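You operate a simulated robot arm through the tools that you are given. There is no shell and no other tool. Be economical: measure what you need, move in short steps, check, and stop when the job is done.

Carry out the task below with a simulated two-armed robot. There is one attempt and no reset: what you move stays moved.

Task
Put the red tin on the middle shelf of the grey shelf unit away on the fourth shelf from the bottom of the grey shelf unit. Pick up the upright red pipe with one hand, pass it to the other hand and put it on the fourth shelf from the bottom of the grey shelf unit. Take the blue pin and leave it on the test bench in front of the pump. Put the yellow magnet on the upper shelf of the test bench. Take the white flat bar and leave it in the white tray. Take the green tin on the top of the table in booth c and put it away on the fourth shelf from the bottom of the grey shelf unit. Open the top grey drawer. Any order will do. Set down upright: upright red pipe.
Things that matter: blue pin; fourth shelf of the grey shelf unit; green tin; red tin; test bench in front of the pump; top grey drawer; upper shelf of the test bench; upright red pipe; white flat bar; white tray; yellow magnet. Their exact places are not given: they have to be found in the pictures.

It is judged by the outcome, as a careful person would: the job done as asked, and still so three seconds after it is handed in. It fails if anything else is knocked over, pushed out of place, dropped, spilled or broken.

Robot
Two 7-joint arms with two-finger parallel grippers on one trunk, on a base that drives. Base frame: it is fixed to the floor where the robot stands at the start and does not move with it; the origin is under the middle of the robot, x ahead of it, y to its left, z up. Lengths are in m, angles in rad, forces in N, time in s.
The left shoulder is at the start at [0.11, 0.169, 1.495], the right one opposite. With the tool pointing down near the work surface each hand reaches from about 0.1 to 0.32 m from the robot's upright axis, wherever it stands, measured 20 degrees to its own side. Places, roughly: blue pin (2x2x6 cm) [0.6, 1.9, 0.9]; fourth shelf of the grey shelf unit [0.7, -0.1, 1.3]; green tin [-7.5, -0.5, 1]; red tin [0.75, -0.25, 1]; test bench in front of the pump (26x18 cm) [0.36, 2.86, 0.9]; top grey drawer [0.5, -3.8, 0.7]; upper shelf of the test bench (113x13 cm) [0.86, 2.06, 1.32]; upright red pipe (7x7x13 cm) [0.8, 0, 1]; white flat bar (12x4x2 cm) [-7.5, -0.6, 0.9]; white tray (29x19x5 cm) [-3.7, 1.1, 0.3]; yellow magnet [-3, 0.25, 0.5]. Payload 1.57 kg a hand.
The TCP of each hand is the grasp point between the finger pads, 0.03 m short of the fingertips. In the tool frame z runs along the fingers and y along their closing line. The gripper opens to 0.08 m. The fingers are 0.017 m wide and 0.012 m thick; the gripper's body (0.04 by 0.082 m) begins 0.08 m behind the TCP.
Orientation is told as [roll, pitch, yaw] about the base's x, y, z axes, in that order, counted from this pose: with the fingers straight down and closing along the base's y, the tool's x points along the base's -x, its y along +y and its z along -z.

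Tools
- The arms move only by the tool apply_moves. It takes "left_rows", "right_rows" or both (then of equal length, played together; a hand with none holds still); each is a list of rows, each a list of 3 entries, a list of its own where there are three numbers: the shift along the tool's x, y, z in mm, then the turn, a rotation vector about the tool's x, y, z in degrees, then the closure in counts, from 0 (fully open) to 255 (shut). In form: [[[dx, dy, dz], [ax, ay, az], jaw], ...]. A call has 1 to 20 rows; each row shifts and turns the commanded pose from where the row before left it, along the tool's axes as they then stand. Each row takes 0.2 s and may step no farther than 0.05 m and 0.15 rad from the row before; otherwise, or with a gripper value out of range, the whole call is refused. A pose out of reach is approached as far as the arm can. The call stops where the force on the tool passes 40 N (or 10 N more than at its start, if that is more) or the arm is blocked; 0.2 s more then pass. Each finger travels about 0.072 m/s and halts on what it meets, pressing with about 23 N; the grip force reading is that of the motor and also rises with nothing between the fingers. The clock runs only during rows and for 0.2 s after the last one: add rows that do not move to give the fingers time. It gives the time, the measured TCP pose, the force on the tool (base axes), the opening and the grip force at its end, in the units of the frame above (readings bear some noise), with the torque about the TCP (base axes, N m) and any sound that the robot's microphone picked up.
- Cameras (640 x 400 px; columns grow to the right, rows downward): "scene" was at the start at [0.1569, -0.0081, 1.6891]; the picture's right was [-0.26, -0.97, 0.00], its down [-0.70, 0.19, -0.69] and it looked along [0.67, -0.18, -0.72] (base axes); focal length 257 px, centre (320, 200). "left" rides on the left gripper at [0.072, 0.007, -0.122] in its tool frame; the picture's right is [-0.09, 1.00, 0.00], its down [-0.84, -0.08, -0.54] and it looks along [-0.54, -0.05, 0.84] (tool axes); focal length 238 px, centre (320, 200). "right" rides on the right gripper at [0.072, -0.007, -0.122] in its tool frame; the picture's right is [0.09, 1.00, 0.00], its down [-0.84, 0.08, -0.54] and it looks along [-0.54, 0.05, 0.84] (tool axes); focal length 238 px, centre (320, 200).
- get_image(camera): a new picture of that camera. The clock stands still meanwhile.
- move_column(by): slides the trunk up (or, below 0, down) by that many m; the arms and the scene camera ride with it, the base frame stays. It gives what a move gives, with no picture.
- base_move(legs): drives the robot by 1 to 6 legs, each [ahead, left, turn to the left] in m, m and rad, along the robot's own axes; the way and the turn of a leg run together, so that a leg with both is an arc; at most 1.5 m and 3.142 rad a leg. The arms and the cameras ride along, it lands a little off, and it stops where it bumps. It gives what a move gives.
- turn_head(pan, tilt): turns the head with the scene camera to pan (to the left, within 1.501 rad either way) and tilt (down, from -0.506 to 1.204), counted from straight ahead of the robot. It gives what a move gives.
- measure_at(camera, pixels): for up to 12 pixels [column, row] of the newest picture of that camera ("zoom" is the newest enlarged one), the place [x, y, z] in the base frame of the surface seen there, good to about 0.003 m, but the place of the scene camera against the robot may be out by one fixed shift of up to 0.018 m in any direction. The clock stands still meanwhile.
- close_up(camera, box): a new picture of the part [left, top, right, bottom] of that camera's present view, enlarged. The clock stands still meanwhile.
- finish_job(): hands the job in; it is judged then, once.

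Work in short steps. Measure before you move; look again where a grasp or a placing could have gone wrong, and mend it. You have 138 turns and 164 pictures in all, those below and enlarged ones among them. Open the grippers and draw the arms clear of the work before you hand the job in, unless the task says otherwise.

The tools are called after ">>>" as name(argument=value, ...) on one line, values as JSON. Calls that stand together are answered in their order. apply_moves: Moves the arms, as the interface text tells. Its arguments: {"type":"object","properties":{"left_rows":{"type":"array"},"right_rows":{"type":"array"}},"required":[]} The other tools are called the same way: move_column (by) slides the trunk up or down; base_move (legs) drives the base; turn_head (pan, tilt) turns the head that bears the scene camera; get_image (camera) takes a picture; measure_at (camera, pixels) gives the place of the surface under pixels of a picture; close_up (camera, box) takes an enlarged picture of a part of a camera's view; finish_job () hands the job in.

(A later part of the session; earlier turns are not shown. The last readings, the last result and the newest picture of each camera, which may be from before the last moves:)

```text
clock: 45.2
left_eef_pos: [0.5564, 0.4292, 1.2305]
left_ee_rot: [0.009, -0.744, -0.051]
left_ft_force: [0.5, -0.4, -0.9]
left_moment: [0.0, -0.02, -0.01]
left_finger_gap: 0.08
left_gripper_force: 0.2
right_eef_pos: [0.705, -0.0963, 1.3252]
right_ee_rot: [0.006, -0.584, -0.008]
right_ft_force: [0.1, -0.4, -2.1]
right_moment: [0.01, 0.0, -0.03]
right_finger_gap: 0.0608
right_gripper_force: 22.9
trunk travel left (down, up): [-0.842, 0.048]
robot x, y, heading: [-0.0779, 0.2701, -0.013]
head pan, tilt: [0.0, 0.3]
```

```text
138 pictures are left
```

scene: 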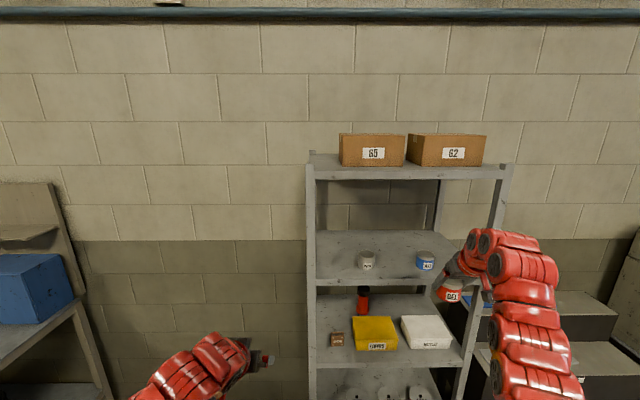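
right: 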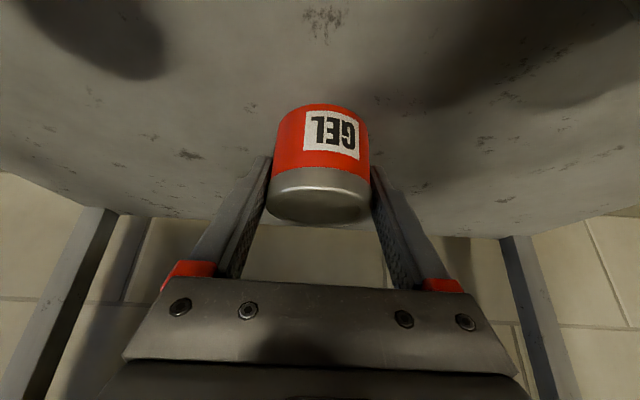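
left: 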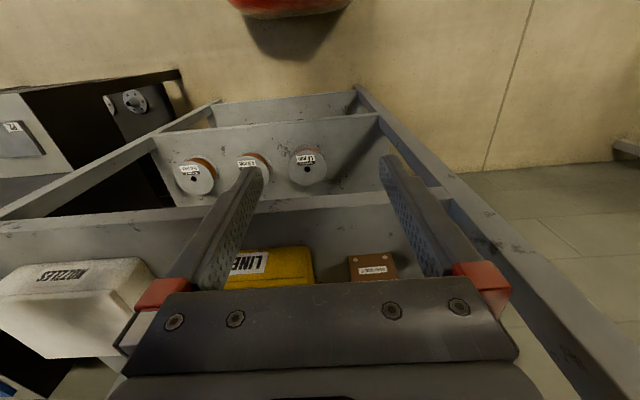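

I lower by a few small steps and watch the force.

>>> apply_moves(right_rows=[[[0.6, 0, 0.8], [0, 0, 0], 200], [[0.6, 0, 0.8], [0, 0, 0], 200], [[0.6, 0, 0.8], [0, 0, 0], 200], [[0, 0, 0], [0, 0, 0], 200]])

```text
clock: 46.2
left_eef_pos: [0.5566, 0.4285, 1.2307]
left_ee_rot: [0.011, -0.746, -0.051]
left_ft_force: [-0.7, 0.4, -0.8]
left_moment: [0.0, 0.02, 0.0]
left_finger_gap: 0.0801
left_gripper_force: 0.1
right_eef_pos: [0.7042, -0.0953, 1.3235]
right_ee_rot: [0.005, -0.586, -0.009]
right_ft_force: [0.5, 0.3, -2.3]
right_moment: [-0.01, 0.04, -0.01]
right_finger_gap: 0.0608
right_gripper_force: 22.6
trunk travel left (down, up): [-0.842, 0.048]
robot x, y, heading: [-0.0801, 0.2711, -0.01]
head pan, tilt: [0.0, 0.3]
```

>>> apply_moves(right_rows=[[[0.6, 0, 0.8], [0, 0, 0], 200], [[0.6, 0, 0.8], [0, 0, 0], 200], [[0.6, 0, 0.8], [0, 0, 0], 200], [[0, 0, 0], [0, 0, 0], 200]])

```text
clock: 47.2
left_eef_pos: [0.5555, 0.4302, 1.2313]
left_ee_rot: [0.011, -0.745, -0.051]
left_ft_force: [-0.2, 0.4, 0.2]
left_moment: [-0.02, -0.01, 0.0]
left_finger_gap: 0.0799
left_gripper_force: 0.1
right_eef_pos: [0.7037, -0.0955, 1.3221]
right_ee_rot: [0.005, -0.588, -0.009]
right_ft_force: [4.2, -1.0, 9.1]
right_moment: [-0.09, 0.07, 0.08]
right_finger_gap: 0.0608
right_gripper_force: 22.5
trunk travel left (down, up): [-0.842, 0.048]
robot x, y, heading: [-0.0788, 0.2707, -0.004]
head pan, tilt: [0.0, 0.3]
```

Contact is felt (+9 N), so I open and draw back along the fingers.

>>> apply_moves(right_rows=[[[0, 0, 0], [0, 0, 0], 100], [[0, 0, 0], [0, 0, 0], 0], [[0, 0, 0], [0, 0, 0], 0], [[0, 0, -15], [0, 0, 0], 0], [[0, 0, -25], [0, 0, 0], 0], [[0, 0, -25], [0, 0, 0], 0], [[0, 0, -15], [0, 0, 0], 0]])

>>> get_image(camera="right")

```text
clock: 48.8
left_eef_pos: [0.5566, 0.43, 1.2305]
left_ee_rot: [0.008, -0.745, -0.048]
left_ft_force: [-0.3, 0.4, 0.1]
left_moment: [-0.01, -0.02, -0.01]
left_finger_gap: 0.0799
left_gripper_force: 0.0
right_eef_pos: [0.6592, -0.0948, 1.3865]
right_ee_rot: [0.003, -0.584, -0.005]
right_ft_force: [-0.8, 0.9, 0.0]
right_moment: [-0.04, 0.01, -0.06]
right_finger_gap: 0.0799
right_gripper_force: 0.0
trunk travel left (down, up): [-0.842, 0.048]
robot x, y, heading: [-0.0814, 0.2734, -0.007]
head pan, tilt: [0.0, 0.3]
```

```text
137 pictures are left
```

right: 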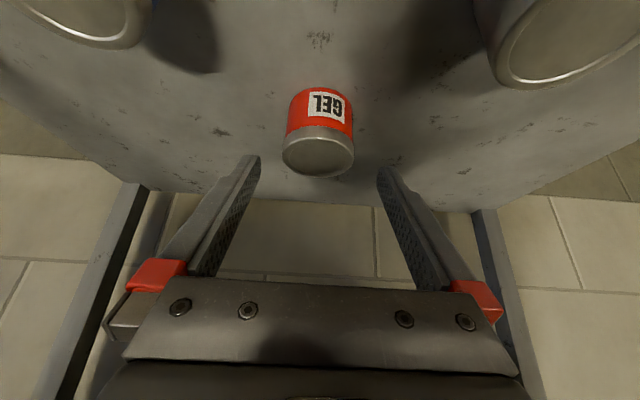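

Red tin stands on the fourth shelf. I back out, lower to the middle shelf level and flatten the right hand to -0.9 for the pipe at (0.803,-0.033).

>>> base_move(legs=[[-0.33, 0, 0.006], [0, 0.06, 0]])

>>> apply_moves(right_rows=[[[0, 0, 0], [0, -6, 0], 0], [[0, 0, 0], [0, -6, 0], 0], [[0, 0, 0], [0, -6, 0], 0], [[0, 0, 0], [0, 0, 0], 0]])

>>> move_column(by=-0.356)

>>> get_image(camera="right")

```text
clock: 51.5
left_eef_pos: [0.2199, 0.4943, 1.2321]
left_ee_rot: [0.013, -0.744, -0.033]
left_ft_force: [0.7, -0.2, 0.7]
left_moment: [0.04, -0.04, 0.04]
left_finger_gap: 0.0802
left_gripper_force: 0.1
right_eef_pos: [0.3317, -0.0288, 1.3828]
right_ee_rot: [0.01, -0.585, 0.008]
right_ft_force: [-0.3, -0.7, 0.1]
right_moment: [0.04, 0.03, 0.0]
right_finger_gap: 0.08
right_gripper_force: 0.1
trunk travel left (down, up): [-0.842, 0.048]
robot x, y, heading: [-0.4133, 0.3308, 0.01]
head pan, tilt: [0.0, 0.3]
```

```text
clock: 52.5
left_eef_pos: [0.2196, 0.4983, 1.2308]
left_ee_rot: [0.013, -0.745, -0.033]
left_ft_force: [0.1, -0.6, -0.5]
left_moment: [0.01, 0.0, 0.03]
left_finger_gap: 0.0798
left_gripper_force: 0.1
right_eef_pos: [0.3327, -0.0254, 1.3843]
right_ee_rot: [0.008, -0.897, 0.01]
right_ft_force: [-0.6, -0.3, -0.1]
right_moment: [0.02, 0.01, 0.0]
right_finger_gap: 0.0798
right_gripper_force: 0.0
trunk travel left (down, up): [-0.842, 0.048]
robot x, y, heading: [-0.4111, 0.3333, 0.017]
head pan, tilt: [0.0, 0.3]
```

```text
clock: 56.0
left_eef_pos: [0.2183, 0.5001, 0.8749]
left_ee_rot: [0.011, -0.746, -0.031]
left_ft_force: [0.1, 0.2, -0.6]
left_moment: [-0.02, -0.02, 0.04]
left_finger_gap: 0.08
left_gripper_force: 0.0
right_eef_pos: [0.3316, -0.0229, 1.0302]
right_ee_rot: [0.007, -0.898, 0.009]
right_ft_force: [-0.2, 0.6, -0.4]
right_moment: [0.01, 0.02, 0.02]
right_finger_gap: 0.0802
right_gripper_force: 0.0
trunk travel left (down, up): [-0.486, 0.404]
robot x, y, heading: [-0.4128, 0.3281, 0.013]
head pan, tilt: [0.0, 0.3]
```

```text
136 pictures are left
```

right: 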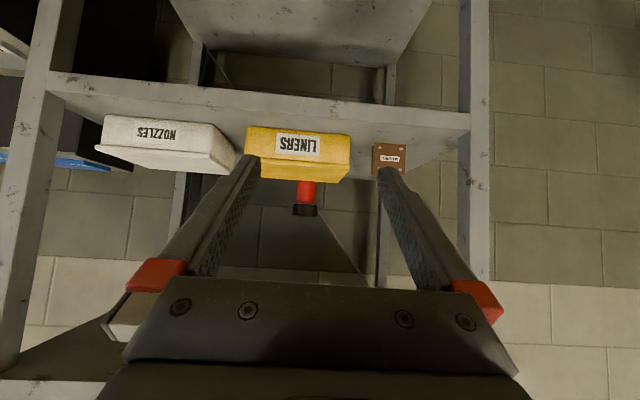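

Driving in 0.36 m with a slight right correction, then measuring the pipe close up.

>>> base_move(legs=[[0.2, -0.012, -0.01], [0.165, 0, 0]])

>>> get_image(camera="right")

```text
clock: 58.6
left_eef_pos: [0.5846, 0.4917, 0.8738]
left_ee_rot: [0.009, -0.745, -0.029]
left_ft_force: [0.2, -0.7, 0.1]
left_moment: [-0.02, -0.01, 0.01]
left_finger_gap: 0.0802
left_gripper_force: 0.0
right_eef_pos: [0.6981, -0.0302, 1.0296]
right_ee_rot: [0.006, -0.895, 0.01]
right_ft_force: [0.1, 0.5, -0.4]
right_moment: [-0.03, 0.01, 0.01]
right_finger_gap: 0.0801
right_gripper_force: 0.1
trunk travel left (down, up): [-0.486, 0.404]
robot x, y, heading: [-0.05, 0.3203, 0.015]
head pan, tilt: [0.0, 0.3]
```

```text
135 pictures are left
```

right: 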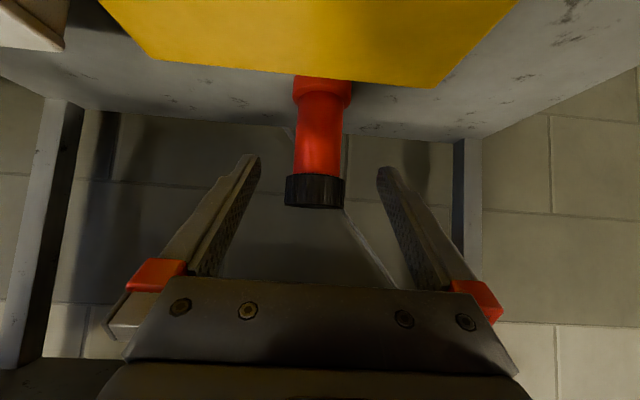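

>>> measure_at(camera="right", pixels=[[316, 200], [316, 180], [318, 165], [320, 110], [323, 90], [289, 190], [342, 190], [299, 150], [340, 150], [280, 70], [316, 206]])

>>> close_up(camera="right", box=[250, 60, 400, 220])

```text
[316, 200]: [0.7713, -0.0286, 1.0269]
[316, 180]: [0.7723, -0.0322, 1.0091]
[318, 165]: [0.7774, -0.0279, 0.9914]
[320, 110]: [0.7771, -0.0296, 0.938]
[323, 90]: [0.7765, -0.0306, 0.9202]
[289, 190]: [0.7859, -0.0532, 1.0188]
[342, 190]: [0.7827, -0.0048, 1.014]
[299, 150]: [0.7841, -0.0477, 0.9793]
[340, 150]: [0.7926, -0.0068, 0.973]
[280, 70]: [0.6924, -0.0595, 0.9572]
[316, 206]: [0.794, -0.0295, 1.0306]
```

```text
2.50 times, centred on (325, 140) of right
```

zoom: 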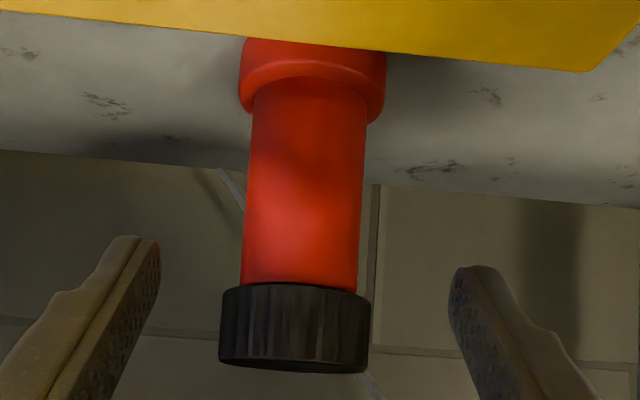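

Pipe: axis (0.799,-0.029), body z 0.93–1.00, cap 1.002–1.03. I advance to z 0.967 on the body and close.

>>> apply_moves(right_rows=[[[-3, 0, 24], [0, 0, 0], 0], [[-3, 0, 24], [0, 0, 0], 0], [[-3, 0, 24], [0, 0, 0], 0], [[-3, 0, 24], [0, 0, 0], 0], [[-2, 0, 22], [0, 0, 0], 0], [[0, 0, 0], [0, 0, 0], 0], [[0, 0, 0], [0, 0, 0], 100], [[0, 0, 0], [0, 0, 0], 200], [[0, 0, 0], [0, 0, 0], 220], [[0, 0, 0], [0, 0, 0], 220]])

>>> get_image(camera="right")

```text
clock: 60.8
left_eef_pos: [0.5823, 0.4918, 0.8733]
left_ee_rot: [0.01, -0.745, -0.029]
left_ft_force: [-0.3, 0.0, -0.4]
left_moment: [-0.03, -0.01, 0.01]
left_finger_gap: 0.0798
left_gripper_force: 0.0
right_eef_pos: [0.7986, -0.0288, 0.968]
right_ee_rot: [0.008, -0.898, 0.009]
right_ft_force: [0.8, -1.9, 1.4]
right_moment: [-0.2, 0.01, 0.03]
right_finger_gap: 0.0481
right_gripper_force: 22.6
trunk travel left (down, up): [-0.486, 0.404]
robot x, y, heading: [-0.0491, 0.3192, 0.015]
head pan, tilt: [0.0, 0.3]
```

```text
133 pictures are left
```

right: 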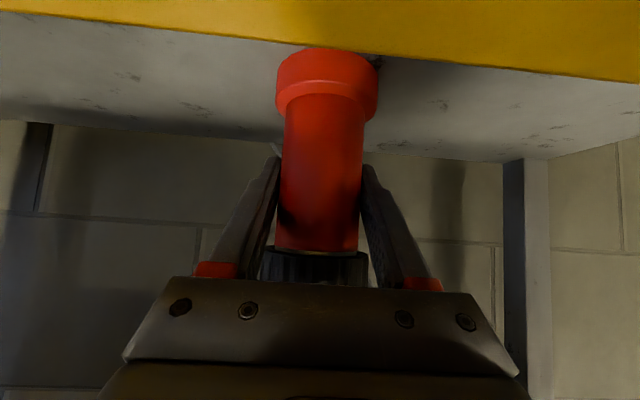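

Pipe held (gap 0.048). Lift 0.072, then back out over the LINERS box.

>>> move_column(by=0.072)

>>> get_image(camera="right")

```text
clock: 61.9
left_eef_pos: [0.582, 0.4924, 0.9444]
left_ee_rot: [0.009, -0.744, -0.029]
left_ft_force: [-0.2, 0.1, 0.0]
left_moment: [-0.02, -0.03, 0.01]
left_finger_gap: 0.08
left_gripper_force: 0.0
right_eef_pos: [0.7991, -0.0281, 1.0383]
right_ee_rot: [0.006, -0.897, 0.01]
right_ft_force: [-0.5, 0.6, -4.0]
right_moment: [0.01, -0.02, -0.01]
right_finger_gap: 0.0477
right_gripper_force: 23.5
trunk travel left (down, up): [-0.558, 0.332]
robot x, y, heading: [-0.0496, 0.323, 0.016]
head pan, tilt: [0.0, 0.3]
```

```text
132 pictures are left
```

right: 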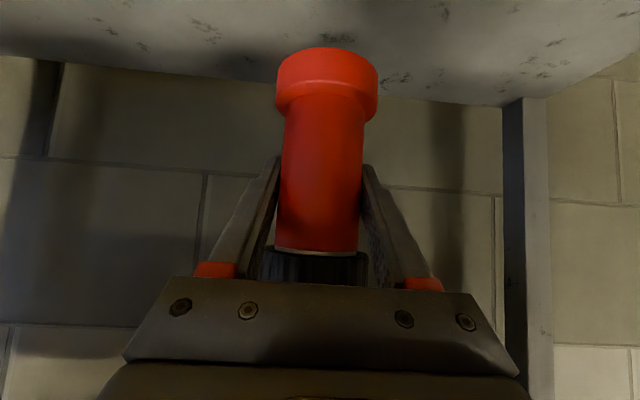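

I back out 0.45 m, then bring the right hand with the pipe toward the robot's middle for the handover.

>>> base_move(legs=[[-0.5, 0, 0]])

>>> apply_moves(right_rows=[[[15.5, 31, -19.6], [0, 0, 0], 220], [[15.5, 31, -19.6], [0, 0, 0], 220], [[15.5, 31, -19.6], [0, 0, 0], 220], [[15.5, 31, -19.6], [0, 0, 0], 220], [[15.5, 31, -19.6], [0, 0, 0], 220], [[15.5, 31, -19.6], [0, 0, 0], 220], [[15.5, 31, -19.6], [0, 0, 0], 220], [[0, 0, 0], [0, 0, 0], 220]])

>>> turn_head(pan=0, tilt=0.6)

>>> get_image(camera="scene")

```text
clock: 64.9
left_eef_pos: [0.0785, 0.4849, 0.9458]
left_ee_rot: [0.011, -0.742, -0.03]
left_ft_force: [0.2, -0.7, 0.6]
left_moment: [0.0, -0.04, 0.0]
left_finger_gap: 0.0801
left_gripper_force: 0.1
right_eef_pos: [0.2962, -0.0359, 1.0398]
right_ee_rot: [0.006, -0.897, 0.008]
right_ft_force: [0.0, -0.1, -3.9]
right_moment: [0.0, 0.03, 0.0]
right_finger_gap: 0.0479
right_gripper_force: 22.8
trunk travel left (down, up): [-0.558, 0.332]
robot x, y, heading: [-0.5537, 0.3143, 0.013]
head pan, tilt: [0.0, 0.3]
```

```text
clock: 66.7
left_eef_pos: [0.0805, 0.4843, 0.9451]
left_ee_rot: [0.01, -0.744, -0.03]
left_ft_force: [1.0, 1.0, 0.0]
left_moment: [0.0, 0.02, 0.04]
left_finger_gap: 0.0799
left_gripper_force: 0.0
right_eef_pos: [0.1197, 0.1767, 1.0397]
right_ee_rot: [0.008, -0.896, 0.01]
right_ft_force: [0.8, 0.1, -3.6]
right_moment: [-0.01, 0.02, 0.0]
right_finger_gap: 0.0478
right_gripper_force: 22.9
trunk travel left (down, up): [-0.558, 0.332]
robot x, y, heading: [-0.5541, 0.3138, 0.014]
head pan, tilt: [0.0, 0.3]
```

```text
clock: 67.5
left_eef_pos: [0.079, 0.4845, 0.9458]
left_ee_rot: [0.01, -0.744, -0.03]
left_ft_force: [-0.4, -0.6, 1.0]
left_moment: [0.04, -0.02, 0.0]
left_finger_gap: 0.0801
left_gripper_force: 0.2
right_eef_pos: [0.1206, 0.1771, 1.0393]
right_ee_rot: [0.006, -0.897, 0.007]
right_ft_force: [0.5, -0.5, -4.6]
right_moment: [0.02, 0.04, 0.0]
right_finger_gap: 0.0476
right_gripper_force: 22.6
trunk travel left (down, up): [-0.558, 0.332]
robot x, y, heading: [-0.5546, 0.3143, 0.011]
head pan, tilt: [0.0, 0.6]
```

```text
131 pictures are left
```

scene: 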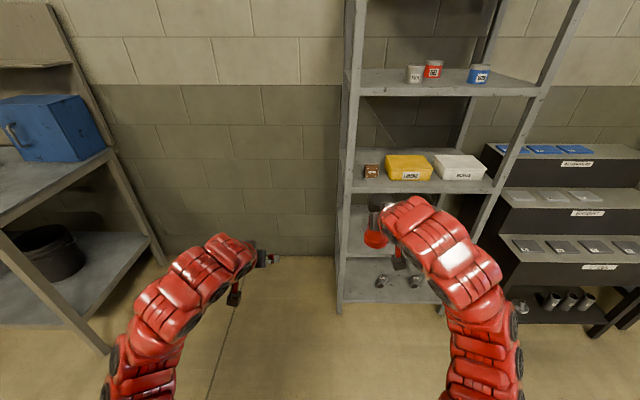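

The right reached fine. Now I yaw the right hand by +25° and the left by -29° so the left can take the black cap from the other side.

>>> apply_moves(left_rows=[[[0, 0, 0], [4.9, 0, 5.3], 45], [[0, 0, 0], [4.9, 0, 5.3], 45], [[0, 0, 0], [4.9, 0, 5.3], 45], [[0, 0, 0], [4.9, 0, 5.3], 45], [[0, 0, 0], [0, 0, 0], 45]], right_rows=[[[0, 0, 0], [-4.9, 0, -3.9], 220], [[0, 0, 0], [-4.9, 0, -3.9], 220], [[0, 0, 0], [-4.9, 0, -3.9], 220], [[0, 0, 0], [-4.9, 0, -3.9], 220], [[0, 0, 0], [0, 0, 0], 220]])

>>> get_image(camera="scene")

>>> get_image(camera="right")

>>> get_image(camera="left")

```text
clock: 68.7
left_eef_pos: [0.0797, 0.4853, 0.947]
left_ee_rot: [0.007, -0.743, -0.533]
left_ft_force: [0.6, -0.4, -0.9]
left_moment: [-0.01, 0.02, -0.01]
left_finger_gap: 0.0659
left_gripper_force: 0.1
right_eef_pos: [0.1197, 0.1786, 1.0421]
right_ee_rot: [0.005, -0.899, 0.449]
right_ft_force: [-1.0, 1.2, -3.5]
right_moment: [0.02, -0.01, -0.02]
right_finger_gap: 0.0477
right_gripper_force: 22.8
trunk travel left (down, up): [-0.558, 0.332]
robot x, y, heading: [-0.5514, 0.3166, 0.013]
head pan, tilt: [0.0, 0.6]
```

```text
130 pictures are left
```

scene: 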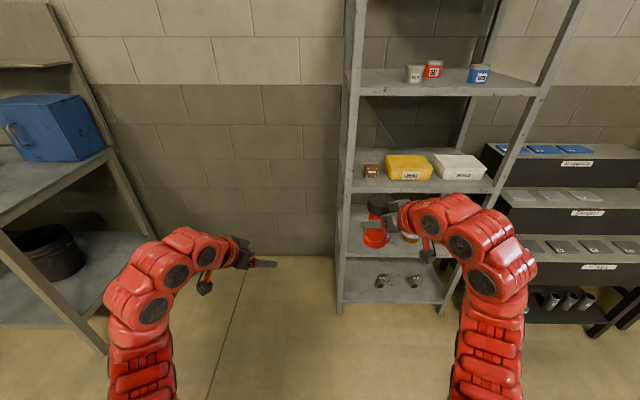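

```text
129 pictures are left
```

right: 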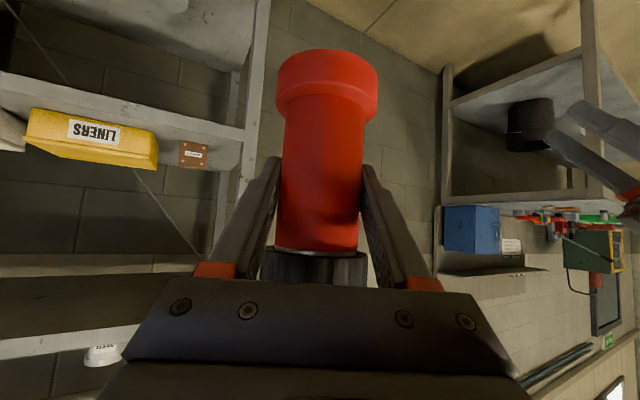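

```text
128 pictures are left
```

left: 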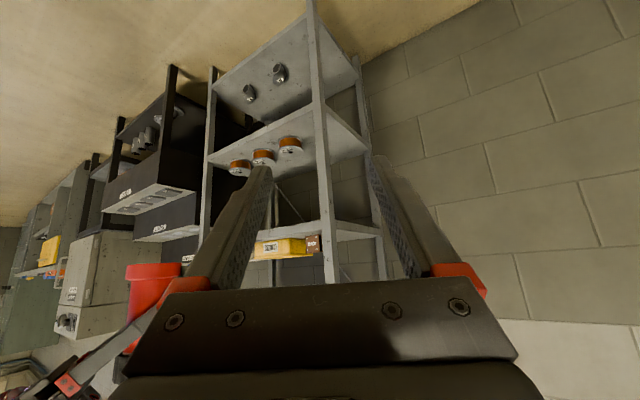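

Cap centre is at about (0.120,0.179,1.090). I raise the left hand, then move it to 0.11 m before the cap along its finger axis.

>>> apply_moves(left_rows=[[[-30.8, 0, -33.6], [0, 0, 0], 45], [[-30.8, 0, -33.6], [0, 0, 0], 45], [[-30.8, 0, -33.6], [0, 0, 0], 45], [[-30.8, 0, -33.6], [0, 0, 0], 45], [[-30.8, 0, -33.6], [0, 0, 0], 45], [[-14.2, -40.5, 13.1], [0, 0, 0], 45], [[-14.2, -40.5, 13.1], [0, 0, 0], 45], [[-14.2, -40.5, 13.1], [0, 0, 0], 45], [[-14.2, -40.5, 13.1], [0, 0, 0], 45], [[-14.2, -40.5, 13.1], [0, 0, 0], 45], [[0, 0, 0], [0, 0, 0], 45]])

>>> get_image(camera="scene")

>>> get_image(camera="left")

```text
clock: 71.1
left_eef_pos: [0.0502, 0.2658, 1.071]
left_ee_rot: [0.004, -0.744, -0.53]
left_ft_force: [0.3, 0.4, 0.9]
left_moment: [0.02, 0.01, 0.0]
left_finger_gap: 0.0658
left_gripper_force: 0.0
left hand out of reach, approached as far as the arm can: row 4, 5, 7, 8, 9, 10
right_eef_pos: [0.118, 0.1794, 1.0421]
right_ee_rot: [0.006, -0.901, 0.446]
right_ft_force: [-0.2, 0.4, -3.0]
right_moment: [-0.01, 0.05, -0.06]
right_finger_gap: 0.0476
right_gripper_force: 22.8
trunk travel left (down, up): [-0.558, 0.332]
robot x, y, heading: [-0.5539, 0.3148, 0.012]
head pan, tilt: [0.0, 0.6]
```

```text
127 pictures are left
```

scene: 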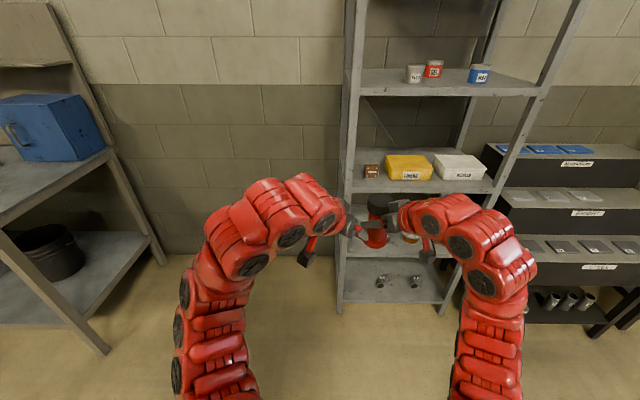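

```text
126 pictures are left
```

left: 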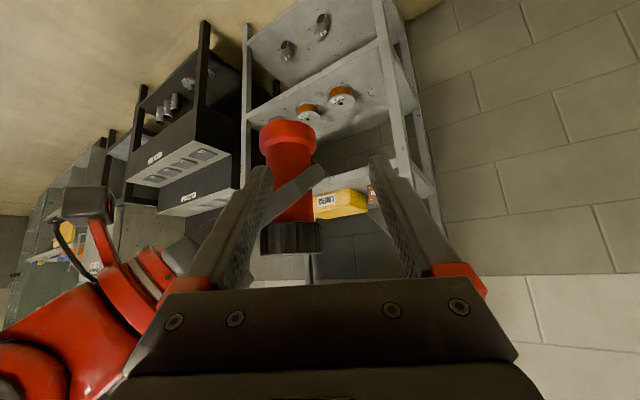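

The left can't go that high; I lower the right hand with the pipe 0.10 and move it 0.08 forward, then bring the left to the new pre-grasp point.

>>> apply_moves(left_rows=[[[0, 0, 0], [0, 0, 0], 45], [[0, 0, 0], [0, 0, 0], 45], [[0, 0, 0], [0, 0, 0], 45], [[0, 0, 0], [0, 0, 0], 45], [[-25, 0.5, 21], [0, 0, 0], 45], [[-25, 0.5, 21], [0, 0, 0], 45], [[-25, 0.5, 21], [0, 0, 0], 45], [[0, 0, 0], [0, 0, 0], 45]], right_rows=[[[8.4, -8.7, 29.7], [0, 0, 0], 220], [[8.4, -8.7, 29.7], [0, 0, 0], 220], [[8.4, -8.7, 29.7], [0, 0, 0], 220], [[8.4, -8.7, 29.7], [0, 0, 0], 220], [[0, 0, 0], [0, 0, 0], 220], [[0, 0, 0], [0, 0, 0], 220], [[0, 0, 0], [0, 0, 0], 220], [[0, 0, 0], [0, 0, 0], 220]])

>>> get_image(camera="left")

```text
clock: 72.9
left_eef_pos: [0.1362, 0.2164, 1.0777]
left_ee_rot: [0.009, -0.742, -0.532]
left_ft_force: [0.4, -0.3, 0.6]
left_moment: [-0.01, -0.02, -0.04]
left_finger_gap: 0.0662
left_gripper_force: 0.1
right_eef_pos: [0.1981, 0.181, 0.9419]
right_ee_rot: [0.007, -0.902, 0.446]
right_ft_force: [0.1, 0.4, -3.8]
right_moment: [0.01, 0.0, -0.03]
right_finger_gap: 0.0478
right_gripper_force: 22.9
trunk travel left (down, up): [-0.558, 0.332]
robot x, y, heading: [-0.5573, 0.3148, 0.019]
head pan, tilt: [0.0, 0.6]
```

```text
125 pictures are left
```

left: 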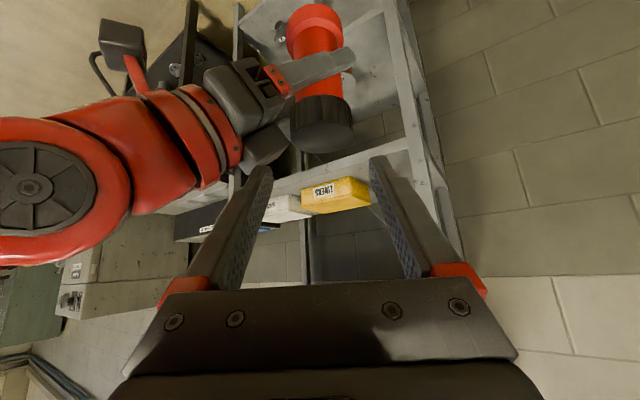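

The left camera sees the cap at (322,125). I measure it.

>>> measure_at(camera="left", pixels=[[322, 138], [320, 110], [293, 130], [350, 130], [325, 150], [322, 85]])

```text
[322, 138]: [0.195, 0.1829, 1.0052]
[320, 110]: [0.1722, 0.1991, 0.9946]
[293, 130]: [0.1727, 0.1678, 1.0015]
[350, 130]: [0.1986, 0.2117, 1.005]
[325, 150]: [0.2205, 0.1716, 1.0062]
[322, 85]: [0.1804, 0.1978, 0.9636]
```

Cap centre matches the expectation within 2 mm. I advance the left hand 0.108 m along its fingers and close on the cap.

>>> apply_moves(left_rows=[[[0.5, 0.3, 22], [0, 0, 0], 45], [[0.5, 0.3, 22], [0, 0, 0], 45], [[0.5, 0.3, 22], [0, 0, 0], 45], [[0.5, 0.3, 22], [0, 0, 0], 45], [[0.5, 0, 20], [0, 0, 0], 45], [[0, 0, 0], [0, 0, 0], 45], [[0, 0, 0], [0, 0, 0], 90], [[0, 0, 0], [0, 0, 0], 180], [[0, 0, 0], [0, 0, 0], 220], [[0, 0, 0], [0, 0, 0], 220]])

>>> get_image(camera="left")

>>> get_image(camera="scene")

```text
clock: 73.5
left_eef_pos: [0.1612, 0.2059, 1.0528]
left_ee_rot: [0.007, -0.759, -0.528]
left_ft_force: [-0.4, 1.5, 2.9]
left_moment: [-0.08, 0.02, 0.0]
left_finger_gap: 0.065
left_gripper_force: 0.2
right_eef_pos: [0.1961, 0.1768, 0.9344]
right_ee_rot: [0.015, -0.882, 0.432]
right_ft_force: [-0.6, -2.4, -6.5]
right_moment: [0.18, -0.17, 0.09]
right_finger_gap: 0.0479
right_gripper_force: 22.9
trunk travel left (down, up): [-0.558, 0.332]
robot x, y, heading: [-0.5538, 0.3178, 0.014]
head pan, tilt: [0.0, 0.6]
stopped in row 3 (right hand): the force on the tool passed its limit at 47 N (the readings are from after the stop); the commanded pose is now the measured one
```

```text
124 pictures are left
```

left: 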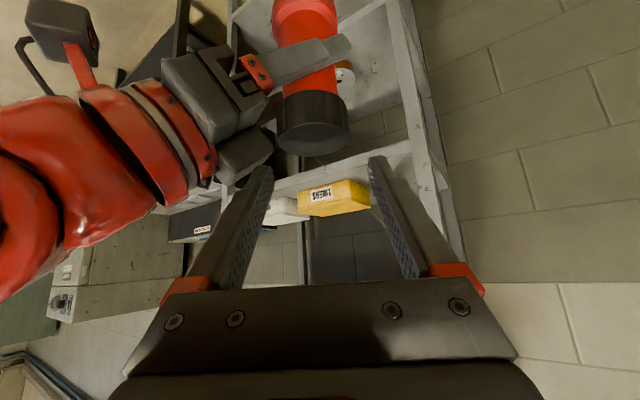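

```text
123 pictures are left
```

scene: 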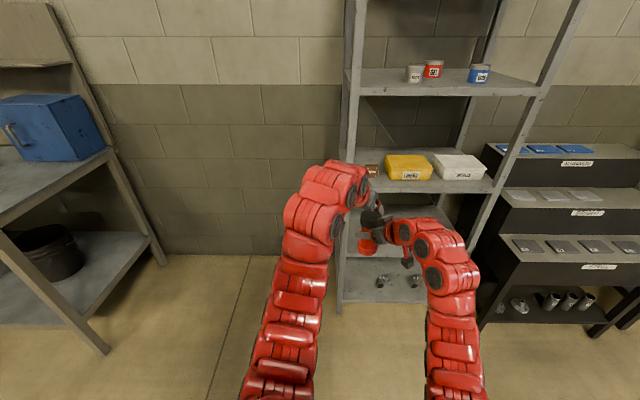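

The left finger met the right gripper's body. I'll take the pipe by its lower flange instead: withdraw the left, flatten its tilt to about -1.2, and come in below the right hand.

>>> apply_moves(left_rows=[[[0, 0, -30], [0, 0, 0], 20], [[0, 0, -30], [0, 0, 0], 20], [[28.7, 26.8, -14.4], [0, 0, 0], 20], [[28.7, 26.8, -14.4], [0, 0, 0], 20], [[28.7, 26.8, -14.4], [0, 0, 0], 20], [[28.7, 26.8, -14.4], [0, 0, 0], 20], [[28.7, 26.8, -14.4], [0, 0, 0], 20], [[0, 0, 0], [0, -8.4, 0], 20], [[0, 0, 0], [0, -8.4, 0], 20], [[0, 0, 0], [0, -8.4, 0], 20], [[0, 0, 0], [0, 0, 0], 20]])

>>> get_image(camera="right")

>>> get_image(camera="scene")

```text
clock: 75.9
left_eef_pos: [0.0597, 0.4185, 1.0502]
left_ee_rot: [0.015, -1.198, -0.537]
left_ft_force: [0.1, -0.5, 0.7]
left_moment: [0.01, 0.01, -0.02]
left_finger_gap: 0.0736
left_gripper_force: 0.1
right_eef_pos: [0.1972, 0.1777, 0.9354]
right_ee_rot: [0.012, -0.886, 0.436]
right_ft_force: [-0.1, 0.8, -3.9]
right_moment: [-0.03, 0.02, 0.02]
right_finger_gap: 0.0476
right_gripper_force: 22.6
trunk travel left (down, up): [-0.558, 0.332]
robot x, y, heading: [-0.5521, 0.3144, 0.012]
head pan, tilt: [0.0, 0.6]
```

```text
122 pictures are left
```

right: 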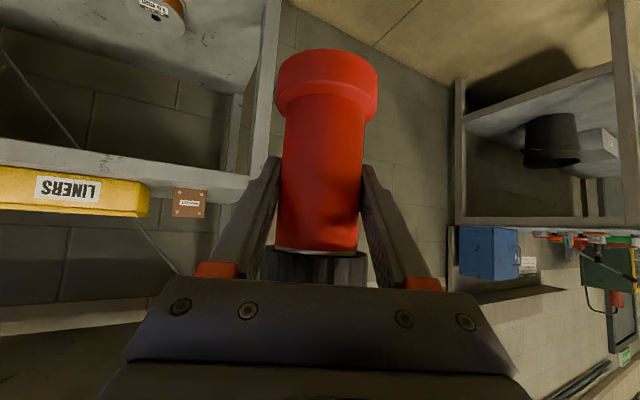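

```text
121 pictures are left
```

scene: 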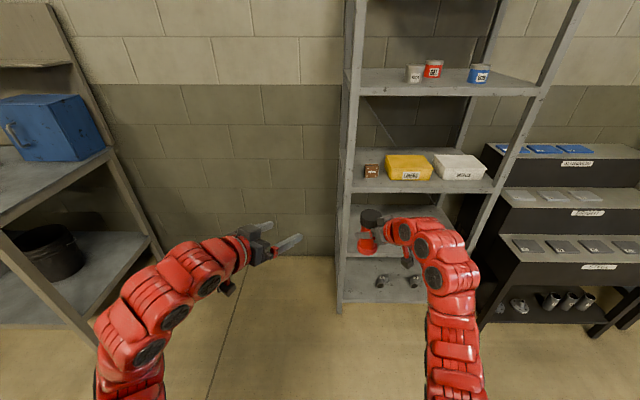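

Pipe sits unchanged in the right hand, and the left holds the new tilt. I move the left to its pre-grasp point 0.13 m short of the flange.

>>> apply_moves(left_rows=[[[12.3, -27.3, 30.6], [0, 0, 0], 20], [[12.3, -27.3, 30.6], [0, 0, 0], 20], [[12.3, -27.3, 30.6], [0, 0, 0], 20], [[12.3, -27.3, 30.6], [0, 0, 0], 20], [[12.3, -27.3, 30.6], [0, 0, 0], 20], [[0, 0, 0], [0, 0, 0], 20]])

>>> get_image(camera="left")

>>> get_image(camera="scene")

```text
clock: 77.3
left_eef_pos: [0.0917, 0.2409, 0.9374]
left_ee_rot: [0.017, -1.196, -0.537]
left_ft_force: [-0.1, 0.3, 0.3]
left_moment: [-0.01, 0.0, -0.03]
left_finger_gap: 0.0742
left_gripper_force: 0.0
right_eef_pos: [0.1958, 0.178, 0.9361]
right_ee_rot: [0.012, -0.885, 0.438]
right_ft_force: [-0.2, 0.5, -4.1]
right_moment: [0.01, -0.01, 0.01]
right_finger_gap: 0.0478
right_gripper_force: 22.5
trunk travel left (down, up): [-0.558, 0.332]
robot x, y, heading: [-0.5536, 0.3142, 0.018]
head pan, tilt: [0.0, 0.6]
```

```text
120 pictures are left
```

left: 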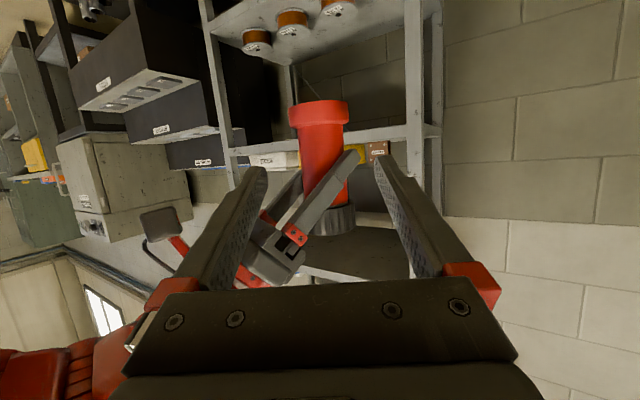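

```text
119 pictures are left
```

scene: 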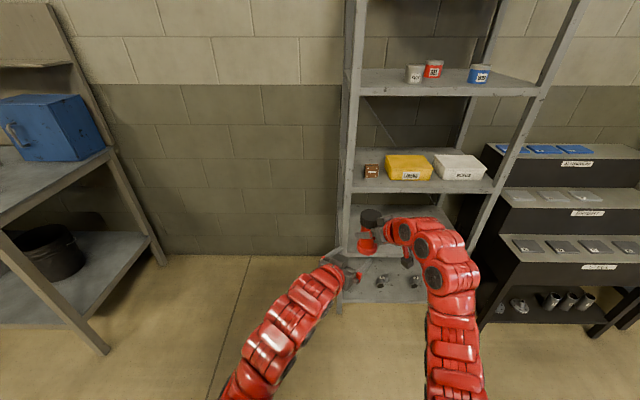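

Now I measure the flange and the right fingertip in the left camera.

>>> measure_at(camera="left", pixels=[[320, 118], [320, 103], [293, 113], [347, 113], [322, 135], [355, 155], [340, 190], [335, 222]])

>>> close_up(camera="left", box=[220, 80, 420, 280])

```text
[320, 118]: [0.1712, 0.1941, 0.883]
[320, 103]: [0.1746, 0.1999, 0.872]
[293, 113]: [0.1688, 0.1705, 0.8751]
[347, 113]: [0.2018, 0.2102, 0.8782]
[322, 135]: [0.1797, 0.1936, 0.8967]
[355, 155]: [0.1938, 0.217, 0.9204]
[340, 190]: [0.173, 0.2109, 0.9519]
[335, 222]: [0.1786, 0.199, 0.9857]
```

```text
2.00 times, centred on (320, 180) of left
```

zoom: 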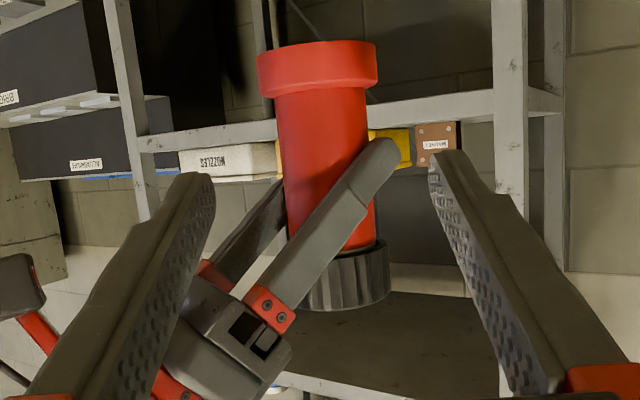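

Flange spans z 0.868–0.890, the right fingertip is above it at 0.915. I open fully, advance 0.134 m to it, and close.

>>> apply_moves(left_rows=[[[4, 0.4, 22], [0, 0, 0], 0], [[4, 0.4, 22], [0, 0, 0], 0], [[0, 0.4, 22], [0, 0, 0], 0], [[0, 0.4, 22], [0, 0, 0], 0], [[0, 0.4, 22], [0, 0, 0], 0], [[0, 0, 24], [0, 0, 0], 0], [[0, 0, 0], [0, 0, 0], 0]])

>>> get_image(camera="left")

```text
clock: 78.9
left_eef_pos: [0.2017, 0.1829, 0.8798]
left_ee_rot: [0.017, -1.195, -0.537]
left_ft_force: [-0.2, -0.6, -0.5]
left_moment: [0.03, 0.01, 0.0]
left_finger_gap: 0.0799
left_gripper_force: 0.1
right_eef_pos: [0.1961, 0.179, 0.936]
right_ee_rot: [0.011, -0.884, 0.437]
right_ft_force: [-0.5, 0.1, -4.5]
right_moment: [0.02, -0.01, 0.01]
right_finger_gap: 0.0478
right_gripper_force: 23.5
trunk travel left (down, up): [-0.558, 0.332]
robot x, y, heading: [-0.552, 0.3137, 0.016]
head pan, tilt: [0.0, 0.6]
```

```text
117 pictures are left
```

left: 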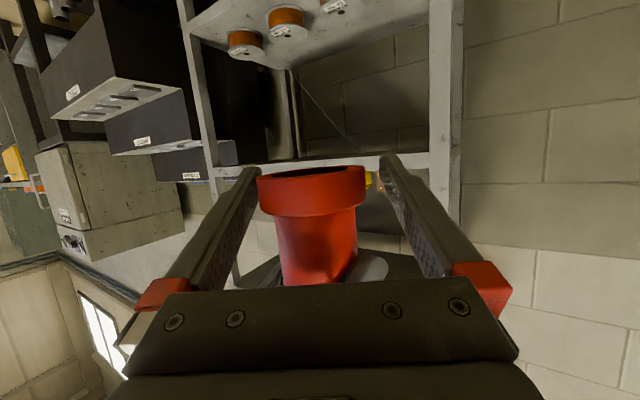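

The flange is nearer the left finger; I shift 6 mm to centre, then close the left hand.

>>> apply_moves(left_rows=[[[0, -6.5, 0], [0, 0, 0], 0], [[0, 0, 0], [0, 0, 0], 0], [[0, 0, 0], [0, 0, 0], 60], [[0, 0, 0], [0, 0, 0], 120], [[0, 0, 0], [0, 0, 0], 200], [[0, 0, 0], [0, 0, 0], 220]])

>>> get_image(camera="left")

>>> close_up(camera="scene", box=[300, 180, 460, 290])

```text
clock: 80.3
left_eef_pos: [0.1991, 0.1772, 0.8801]
left_ee_rot: [0.02, -1.195, -0.537]
left_ft_force: [8.8, 7.4, 0.6]
left_moment: [-0.11, 0.32, -0.03]
left_finger_gap: 0.0619
left_gripper_force: 23.2
right_eef_pos: [0.1965, 0.1773, 0.9351]
right_ee_rot: [0.012, -0.886, 0.437]
right_ft_force: [-8.9, -7.2, -2.9]
right_moment: [-0.3, 0.15, 0.03]
right_finger_gap: 0.0478
right_gripper_force: 22.5
trunk travel left (down, up): [-0.558, 0.332]
robot x, y, heading: [-0.5532, 0.3157, 0.012]
head pan, tilt: [0.0, 0.6]
```

```text
116 pictures are left
```

left: 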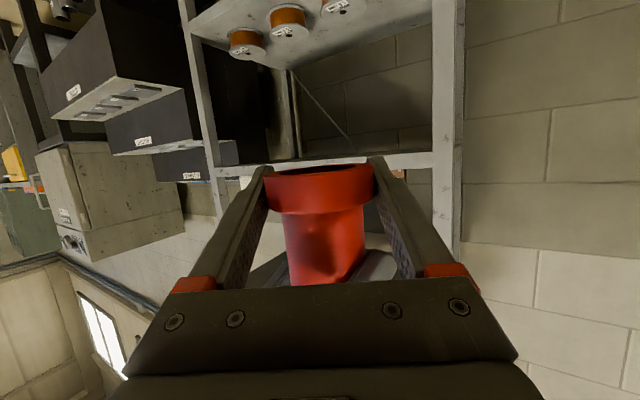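

```text
3.64 times, centred on (380, 235) of scene
```

zoom: 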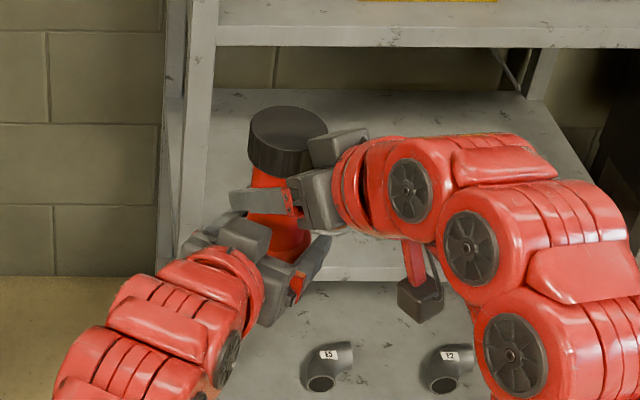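

Left holds the flange (0.062, 23 N). I open the right hand and draw it back along its fingers.

>>> apply_moves(right_rows=[[[0, 0, 0], [0, 0, 0], 120], [[0, 0, 0], [0, 0, 0], 0], [[0, 0, 0], [0, 0, 0], 0], [[0, 0, 0], [0, 0, 0], 0], [[0, 0, -20], [0, 0, 0], 0], [[0, 0, -30], [0, 0, 0], 0], [[0, 0, -30], [0, 0, 0], 0], [[0, -30, -20], [0, 0, 0], 0], [[0, -40, 0], [0, 0, 0], 0], [[0, -40, 0], [0, 0, 0], 0], [[0, 0, 0], [0, 0, 0], 0]])

>>> get_image(camera="left")

>>> get_image(camera="scene")

```text
clock: 82.7
left_eef_pos: [0.198, 0.1774, 0.8804]
left_ee_rot: [0.015, -1.196, -0.535]
left_ft_force: [0.6, 0.1, -0.8]
left_moment: [-0.02, 0.03, 0.05]
left_finger_gap: 0.0619
left_gripper_force: 22.7
right_eef_pos: [0.1747, 0.0458, 1.0015]
right_ee_rot: [0.012, -0.887, 0.438]
right_ft_force: [-0.3, 0.1, -1.4]
right_moment: [0.01, -0.01, -0.02]
right_finger_gap: 0.08
right_gripper_force: 0.1
trunk travel left (down, up): [-0.558, 0.332]
robot x, y, heading: [-0.5545, 0.3152, 0.013]
head pan, tilt: [0.0, 0.6]
```

```text
114 pictures are left
```

left: 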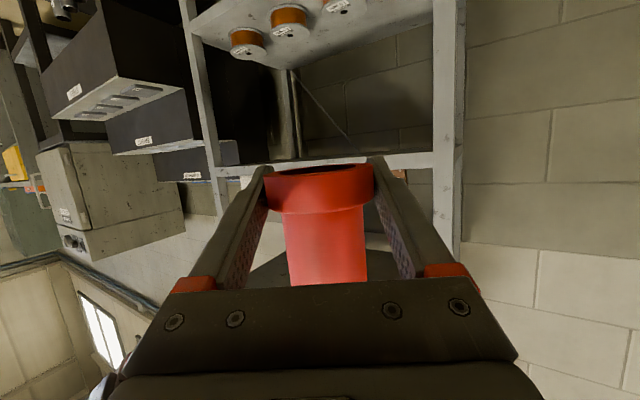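

```text
113 pictures are left
```

scene: 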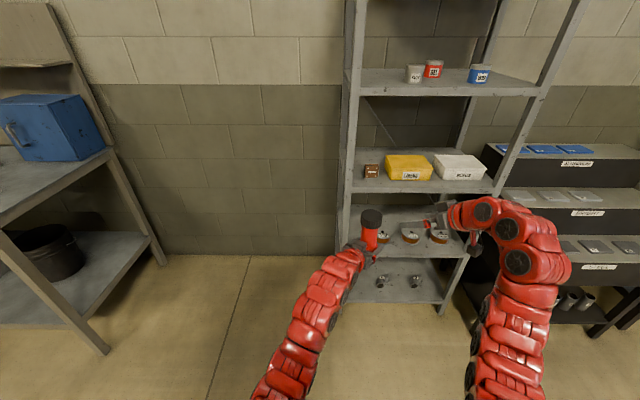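

Handover done: the left alone holds the pipe. I swing the left hand's yaw to zero and bring it left and up, keeping the pipe upright.

>>> apply_moves(left_rows=[[[0, 0, 0], [-7.1, 0, -2.8], 220], [[0, 0, 0], [-7.1, 0, -2.8], 220], [[0, 0, 0], [-7.1, 0, -2.8], 220], [[0, 0, 0], [-7.1, 0, -2.8], 220], [[-20, 40, -8], [0, 0, 0], 220], [[-20, 40, -8], [0, 0, 0], 220], [[-20, 40, -8], [0, 0, 0], 220], [[-20, 40, -8], [0, 0, 0], 220], [[-20, 40, -8], [0, 0, 0], 220], [[-20, 40, -8], [0, 0, 0], 220], [[0, 0, 0], [0, 0, 0], 220]])

>>> move_column(by=0.33)

>>> get_image(camera="scene")

>>> get_image(camera="left")

```text
clock: 85.1
left_eef_pos: [0.191, 0.4129, 1.0104]
left_ee_rot: [0.016, -1.199, -0.002]
left_ft_force: [0.9, -0.3, -3.8]
left_moment: [0.0, 0.01, 0.01]
left_finger_gap: 0.0619
left_gripper_force: 22.6
right_eef_pos: [0.1751, 0.0438, 1.0013]
right_ee_rot: [0.015, -0.886, 0.436]
right_ft_force: [0.1, 0.2, 0.1]
right_moment: [0.02, 0.01, 0.03]
right_finger_gap: 0.0801
right_gripper_force: 0.0
trunk travel left (down, up): [-0.558, 0.332]
robot x, y, heading: [-0.556, 0.3161, 0.015]
head pan, tilt: [0.0, 0.6]
```

```text
clock: 88.4
left_eef_pos: [0.192, 0.4127, 1.3396]
left_ee_rot: [0.014, -1.198, -0.001]
left_ft_force: [0.2, -0.8, -4.5]
left_moment: [-0.02, -0.01, 0.0]
left_finger_gap: 0.0619
left_gripper_force: 23.1
right_eef_pos: [0.1756, 0.0434, 1.3318]
right_ee_rot: [0.013, -0.884, 0.437]
right_ft_force: [0.5, 0.6, -0.4]
right_moment: [-0.02, -0.01, 0.0]
right_finger_gap: 0.08
right_gripper_force: 0.1
trunk travel left (down, up): [-0.888, 0.002]
robot x, y, heading: [-0.5519, 0.3129, 0.018]
head pan, tilt: [0.0, 0.6]
```

```text
112 pictures are left
```

scene: 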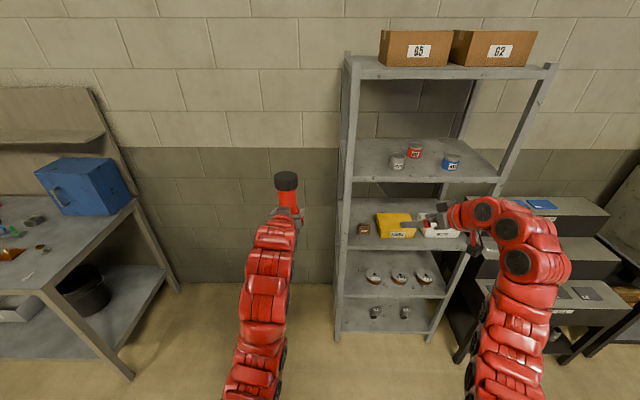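

```text
111 pictures are left
```

left: 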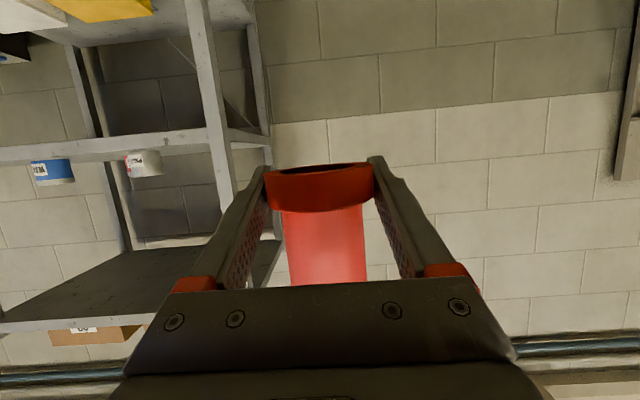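

Before entering the shelf I must tuck the right arm back (it would hit WAX). I also measure the pipe's bottom against the left TCP.

>>> measure_at(camera="left", pixels=[[320, 180], [320, 168], [320, 205], [320, 230]])

>>> apply_moves(right_rows=[[[0, 0, 0], [4.8, 0, 4], 0], [[0, 0, 0], [4.8, 0, 4], 0], [[0, 0, 0], [4.8, 0, 4], 0], [[0, 0, 0], [4.8, 0, 4], 0], [[25, 0, 30], [0, 8.4, 0], 0], [[25, 0, 30], [0, 8.4, 0], 0], [[25, 0, 30], [0, 8.4, 0], 0], [[25, 0, 30], [0, 8.4, 0], 0], [[25, 0, 30], [0, 8.4, 0], 0], [[25, 0, 30], [0, 8.4, 0], 0], [[35, 0, 0], [0, 0, 0], 0], [[35, 0, 0], [0, 0, 0], 0], [[35, 0, 0], [0, 0, 0], 0], [[35, 0, 0], [0, 0, 0], 0], [[35, 0, 0], [0, 0, 0], 0]])

```text
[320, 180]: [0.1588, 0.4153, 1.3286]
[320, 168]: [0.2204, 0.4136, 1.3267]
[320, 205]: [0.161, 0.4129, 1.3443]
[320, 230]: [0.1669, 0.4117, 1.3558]
```

```text
clock: 91.6
left_eef_pos: [0.1902, 0.4125, 1.3415]
left_ee_rot: [0.015, -1.201, -0.002]
left_ft_force: [0.0, 0.5, -3.6]
left_moment: [-0.02, 0.02, 0.0]
left_finger_gap: 0.0619
left_gripper_force: 23.5
right_eef_pos: [-0.0318, 0.0555, 1.0757]
right_ee_rot: [0.014, -0.004, 0.01]
right_ft_force: [0.4, -0.1, -0.5]
right_moment: [0.04, -0.03, 0.03]
right_finger_gap: 0.0798
right_gripper_force: 0.0
right hand out of reach, approached as far as the arm can: row 13, 14, 15
trunk travel left (down, up): [-0.888, 0.002]
robot x, y, heading: [-0.5516, 0.3171, 0.016]
head pan, tilt: [0.0, 0.6]
```

Pipe bottom is 12.5 mm under the TCP. I strafe right 0.28 with a small heading fix and approach partially.

>>> base_move(legs=[[0, -0.281, -0.016], [0.18, 0, 0]])

>>> get_image(camera="scene")

>>> get_image(camera="left")

```text
clock: 94.6
left_eef_pos: [0.3735, 0.1253, 1.3406]
left_ee_rot: [0.014, -1.202, -0.017]
left_ft_force: [0.2, -0.3, -3.9]
left_moment: [0.03, -0.01, 0.04]
left_finger_gap: 0.0619
left_gripper_force: 23.2
right_eef_pos: [0.1453, -0.2319, 1.0787]
right_ee_rot: [0.011, -0.007, -0.008]
right_ft_force: [-0.2, 0.5, 0.7]
right_moment: [0.01, -0.01, -0.06]
right_finger_gap: 0.0801
right_gripper_force: 0.0
trunk travel left (down, up): [-0.888, 0.002]
robot x, y, heading: [-0.3705, 0.039, -0.009]
head pan, tilt: [0.0, 0.6]
```

```text
110 pictures are left
```

scene: 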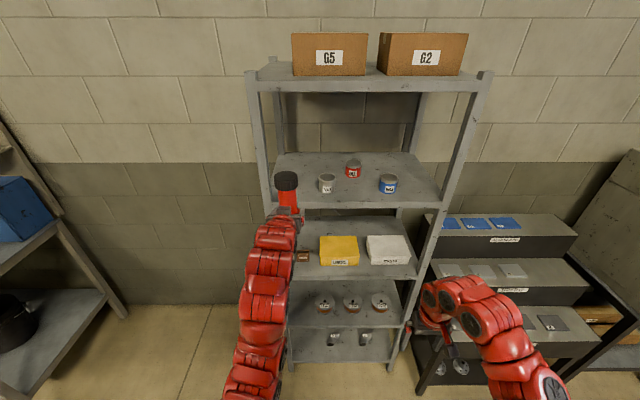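

```text
109 pictures are left
```

left: 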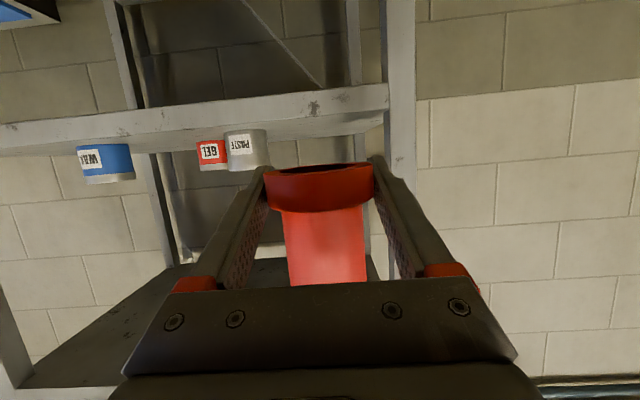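

I measure the left post's inner edge and PASTE's near edge in the left camera.

>>> measure_at(camera="left", pixels=[[391, 75], [400, 150], [412, 75], [263, 145], [235, 155], [300, 105], [340, 115]])

```text
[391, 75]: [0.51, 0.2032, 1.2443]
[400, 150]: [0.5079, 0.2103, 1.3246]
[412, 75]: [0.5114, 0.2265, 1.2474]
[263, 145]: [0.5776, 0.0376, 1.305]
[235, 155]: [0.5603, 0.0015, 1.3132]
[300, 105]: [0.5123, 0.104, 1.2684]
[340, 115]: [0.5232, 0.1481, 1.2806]
```

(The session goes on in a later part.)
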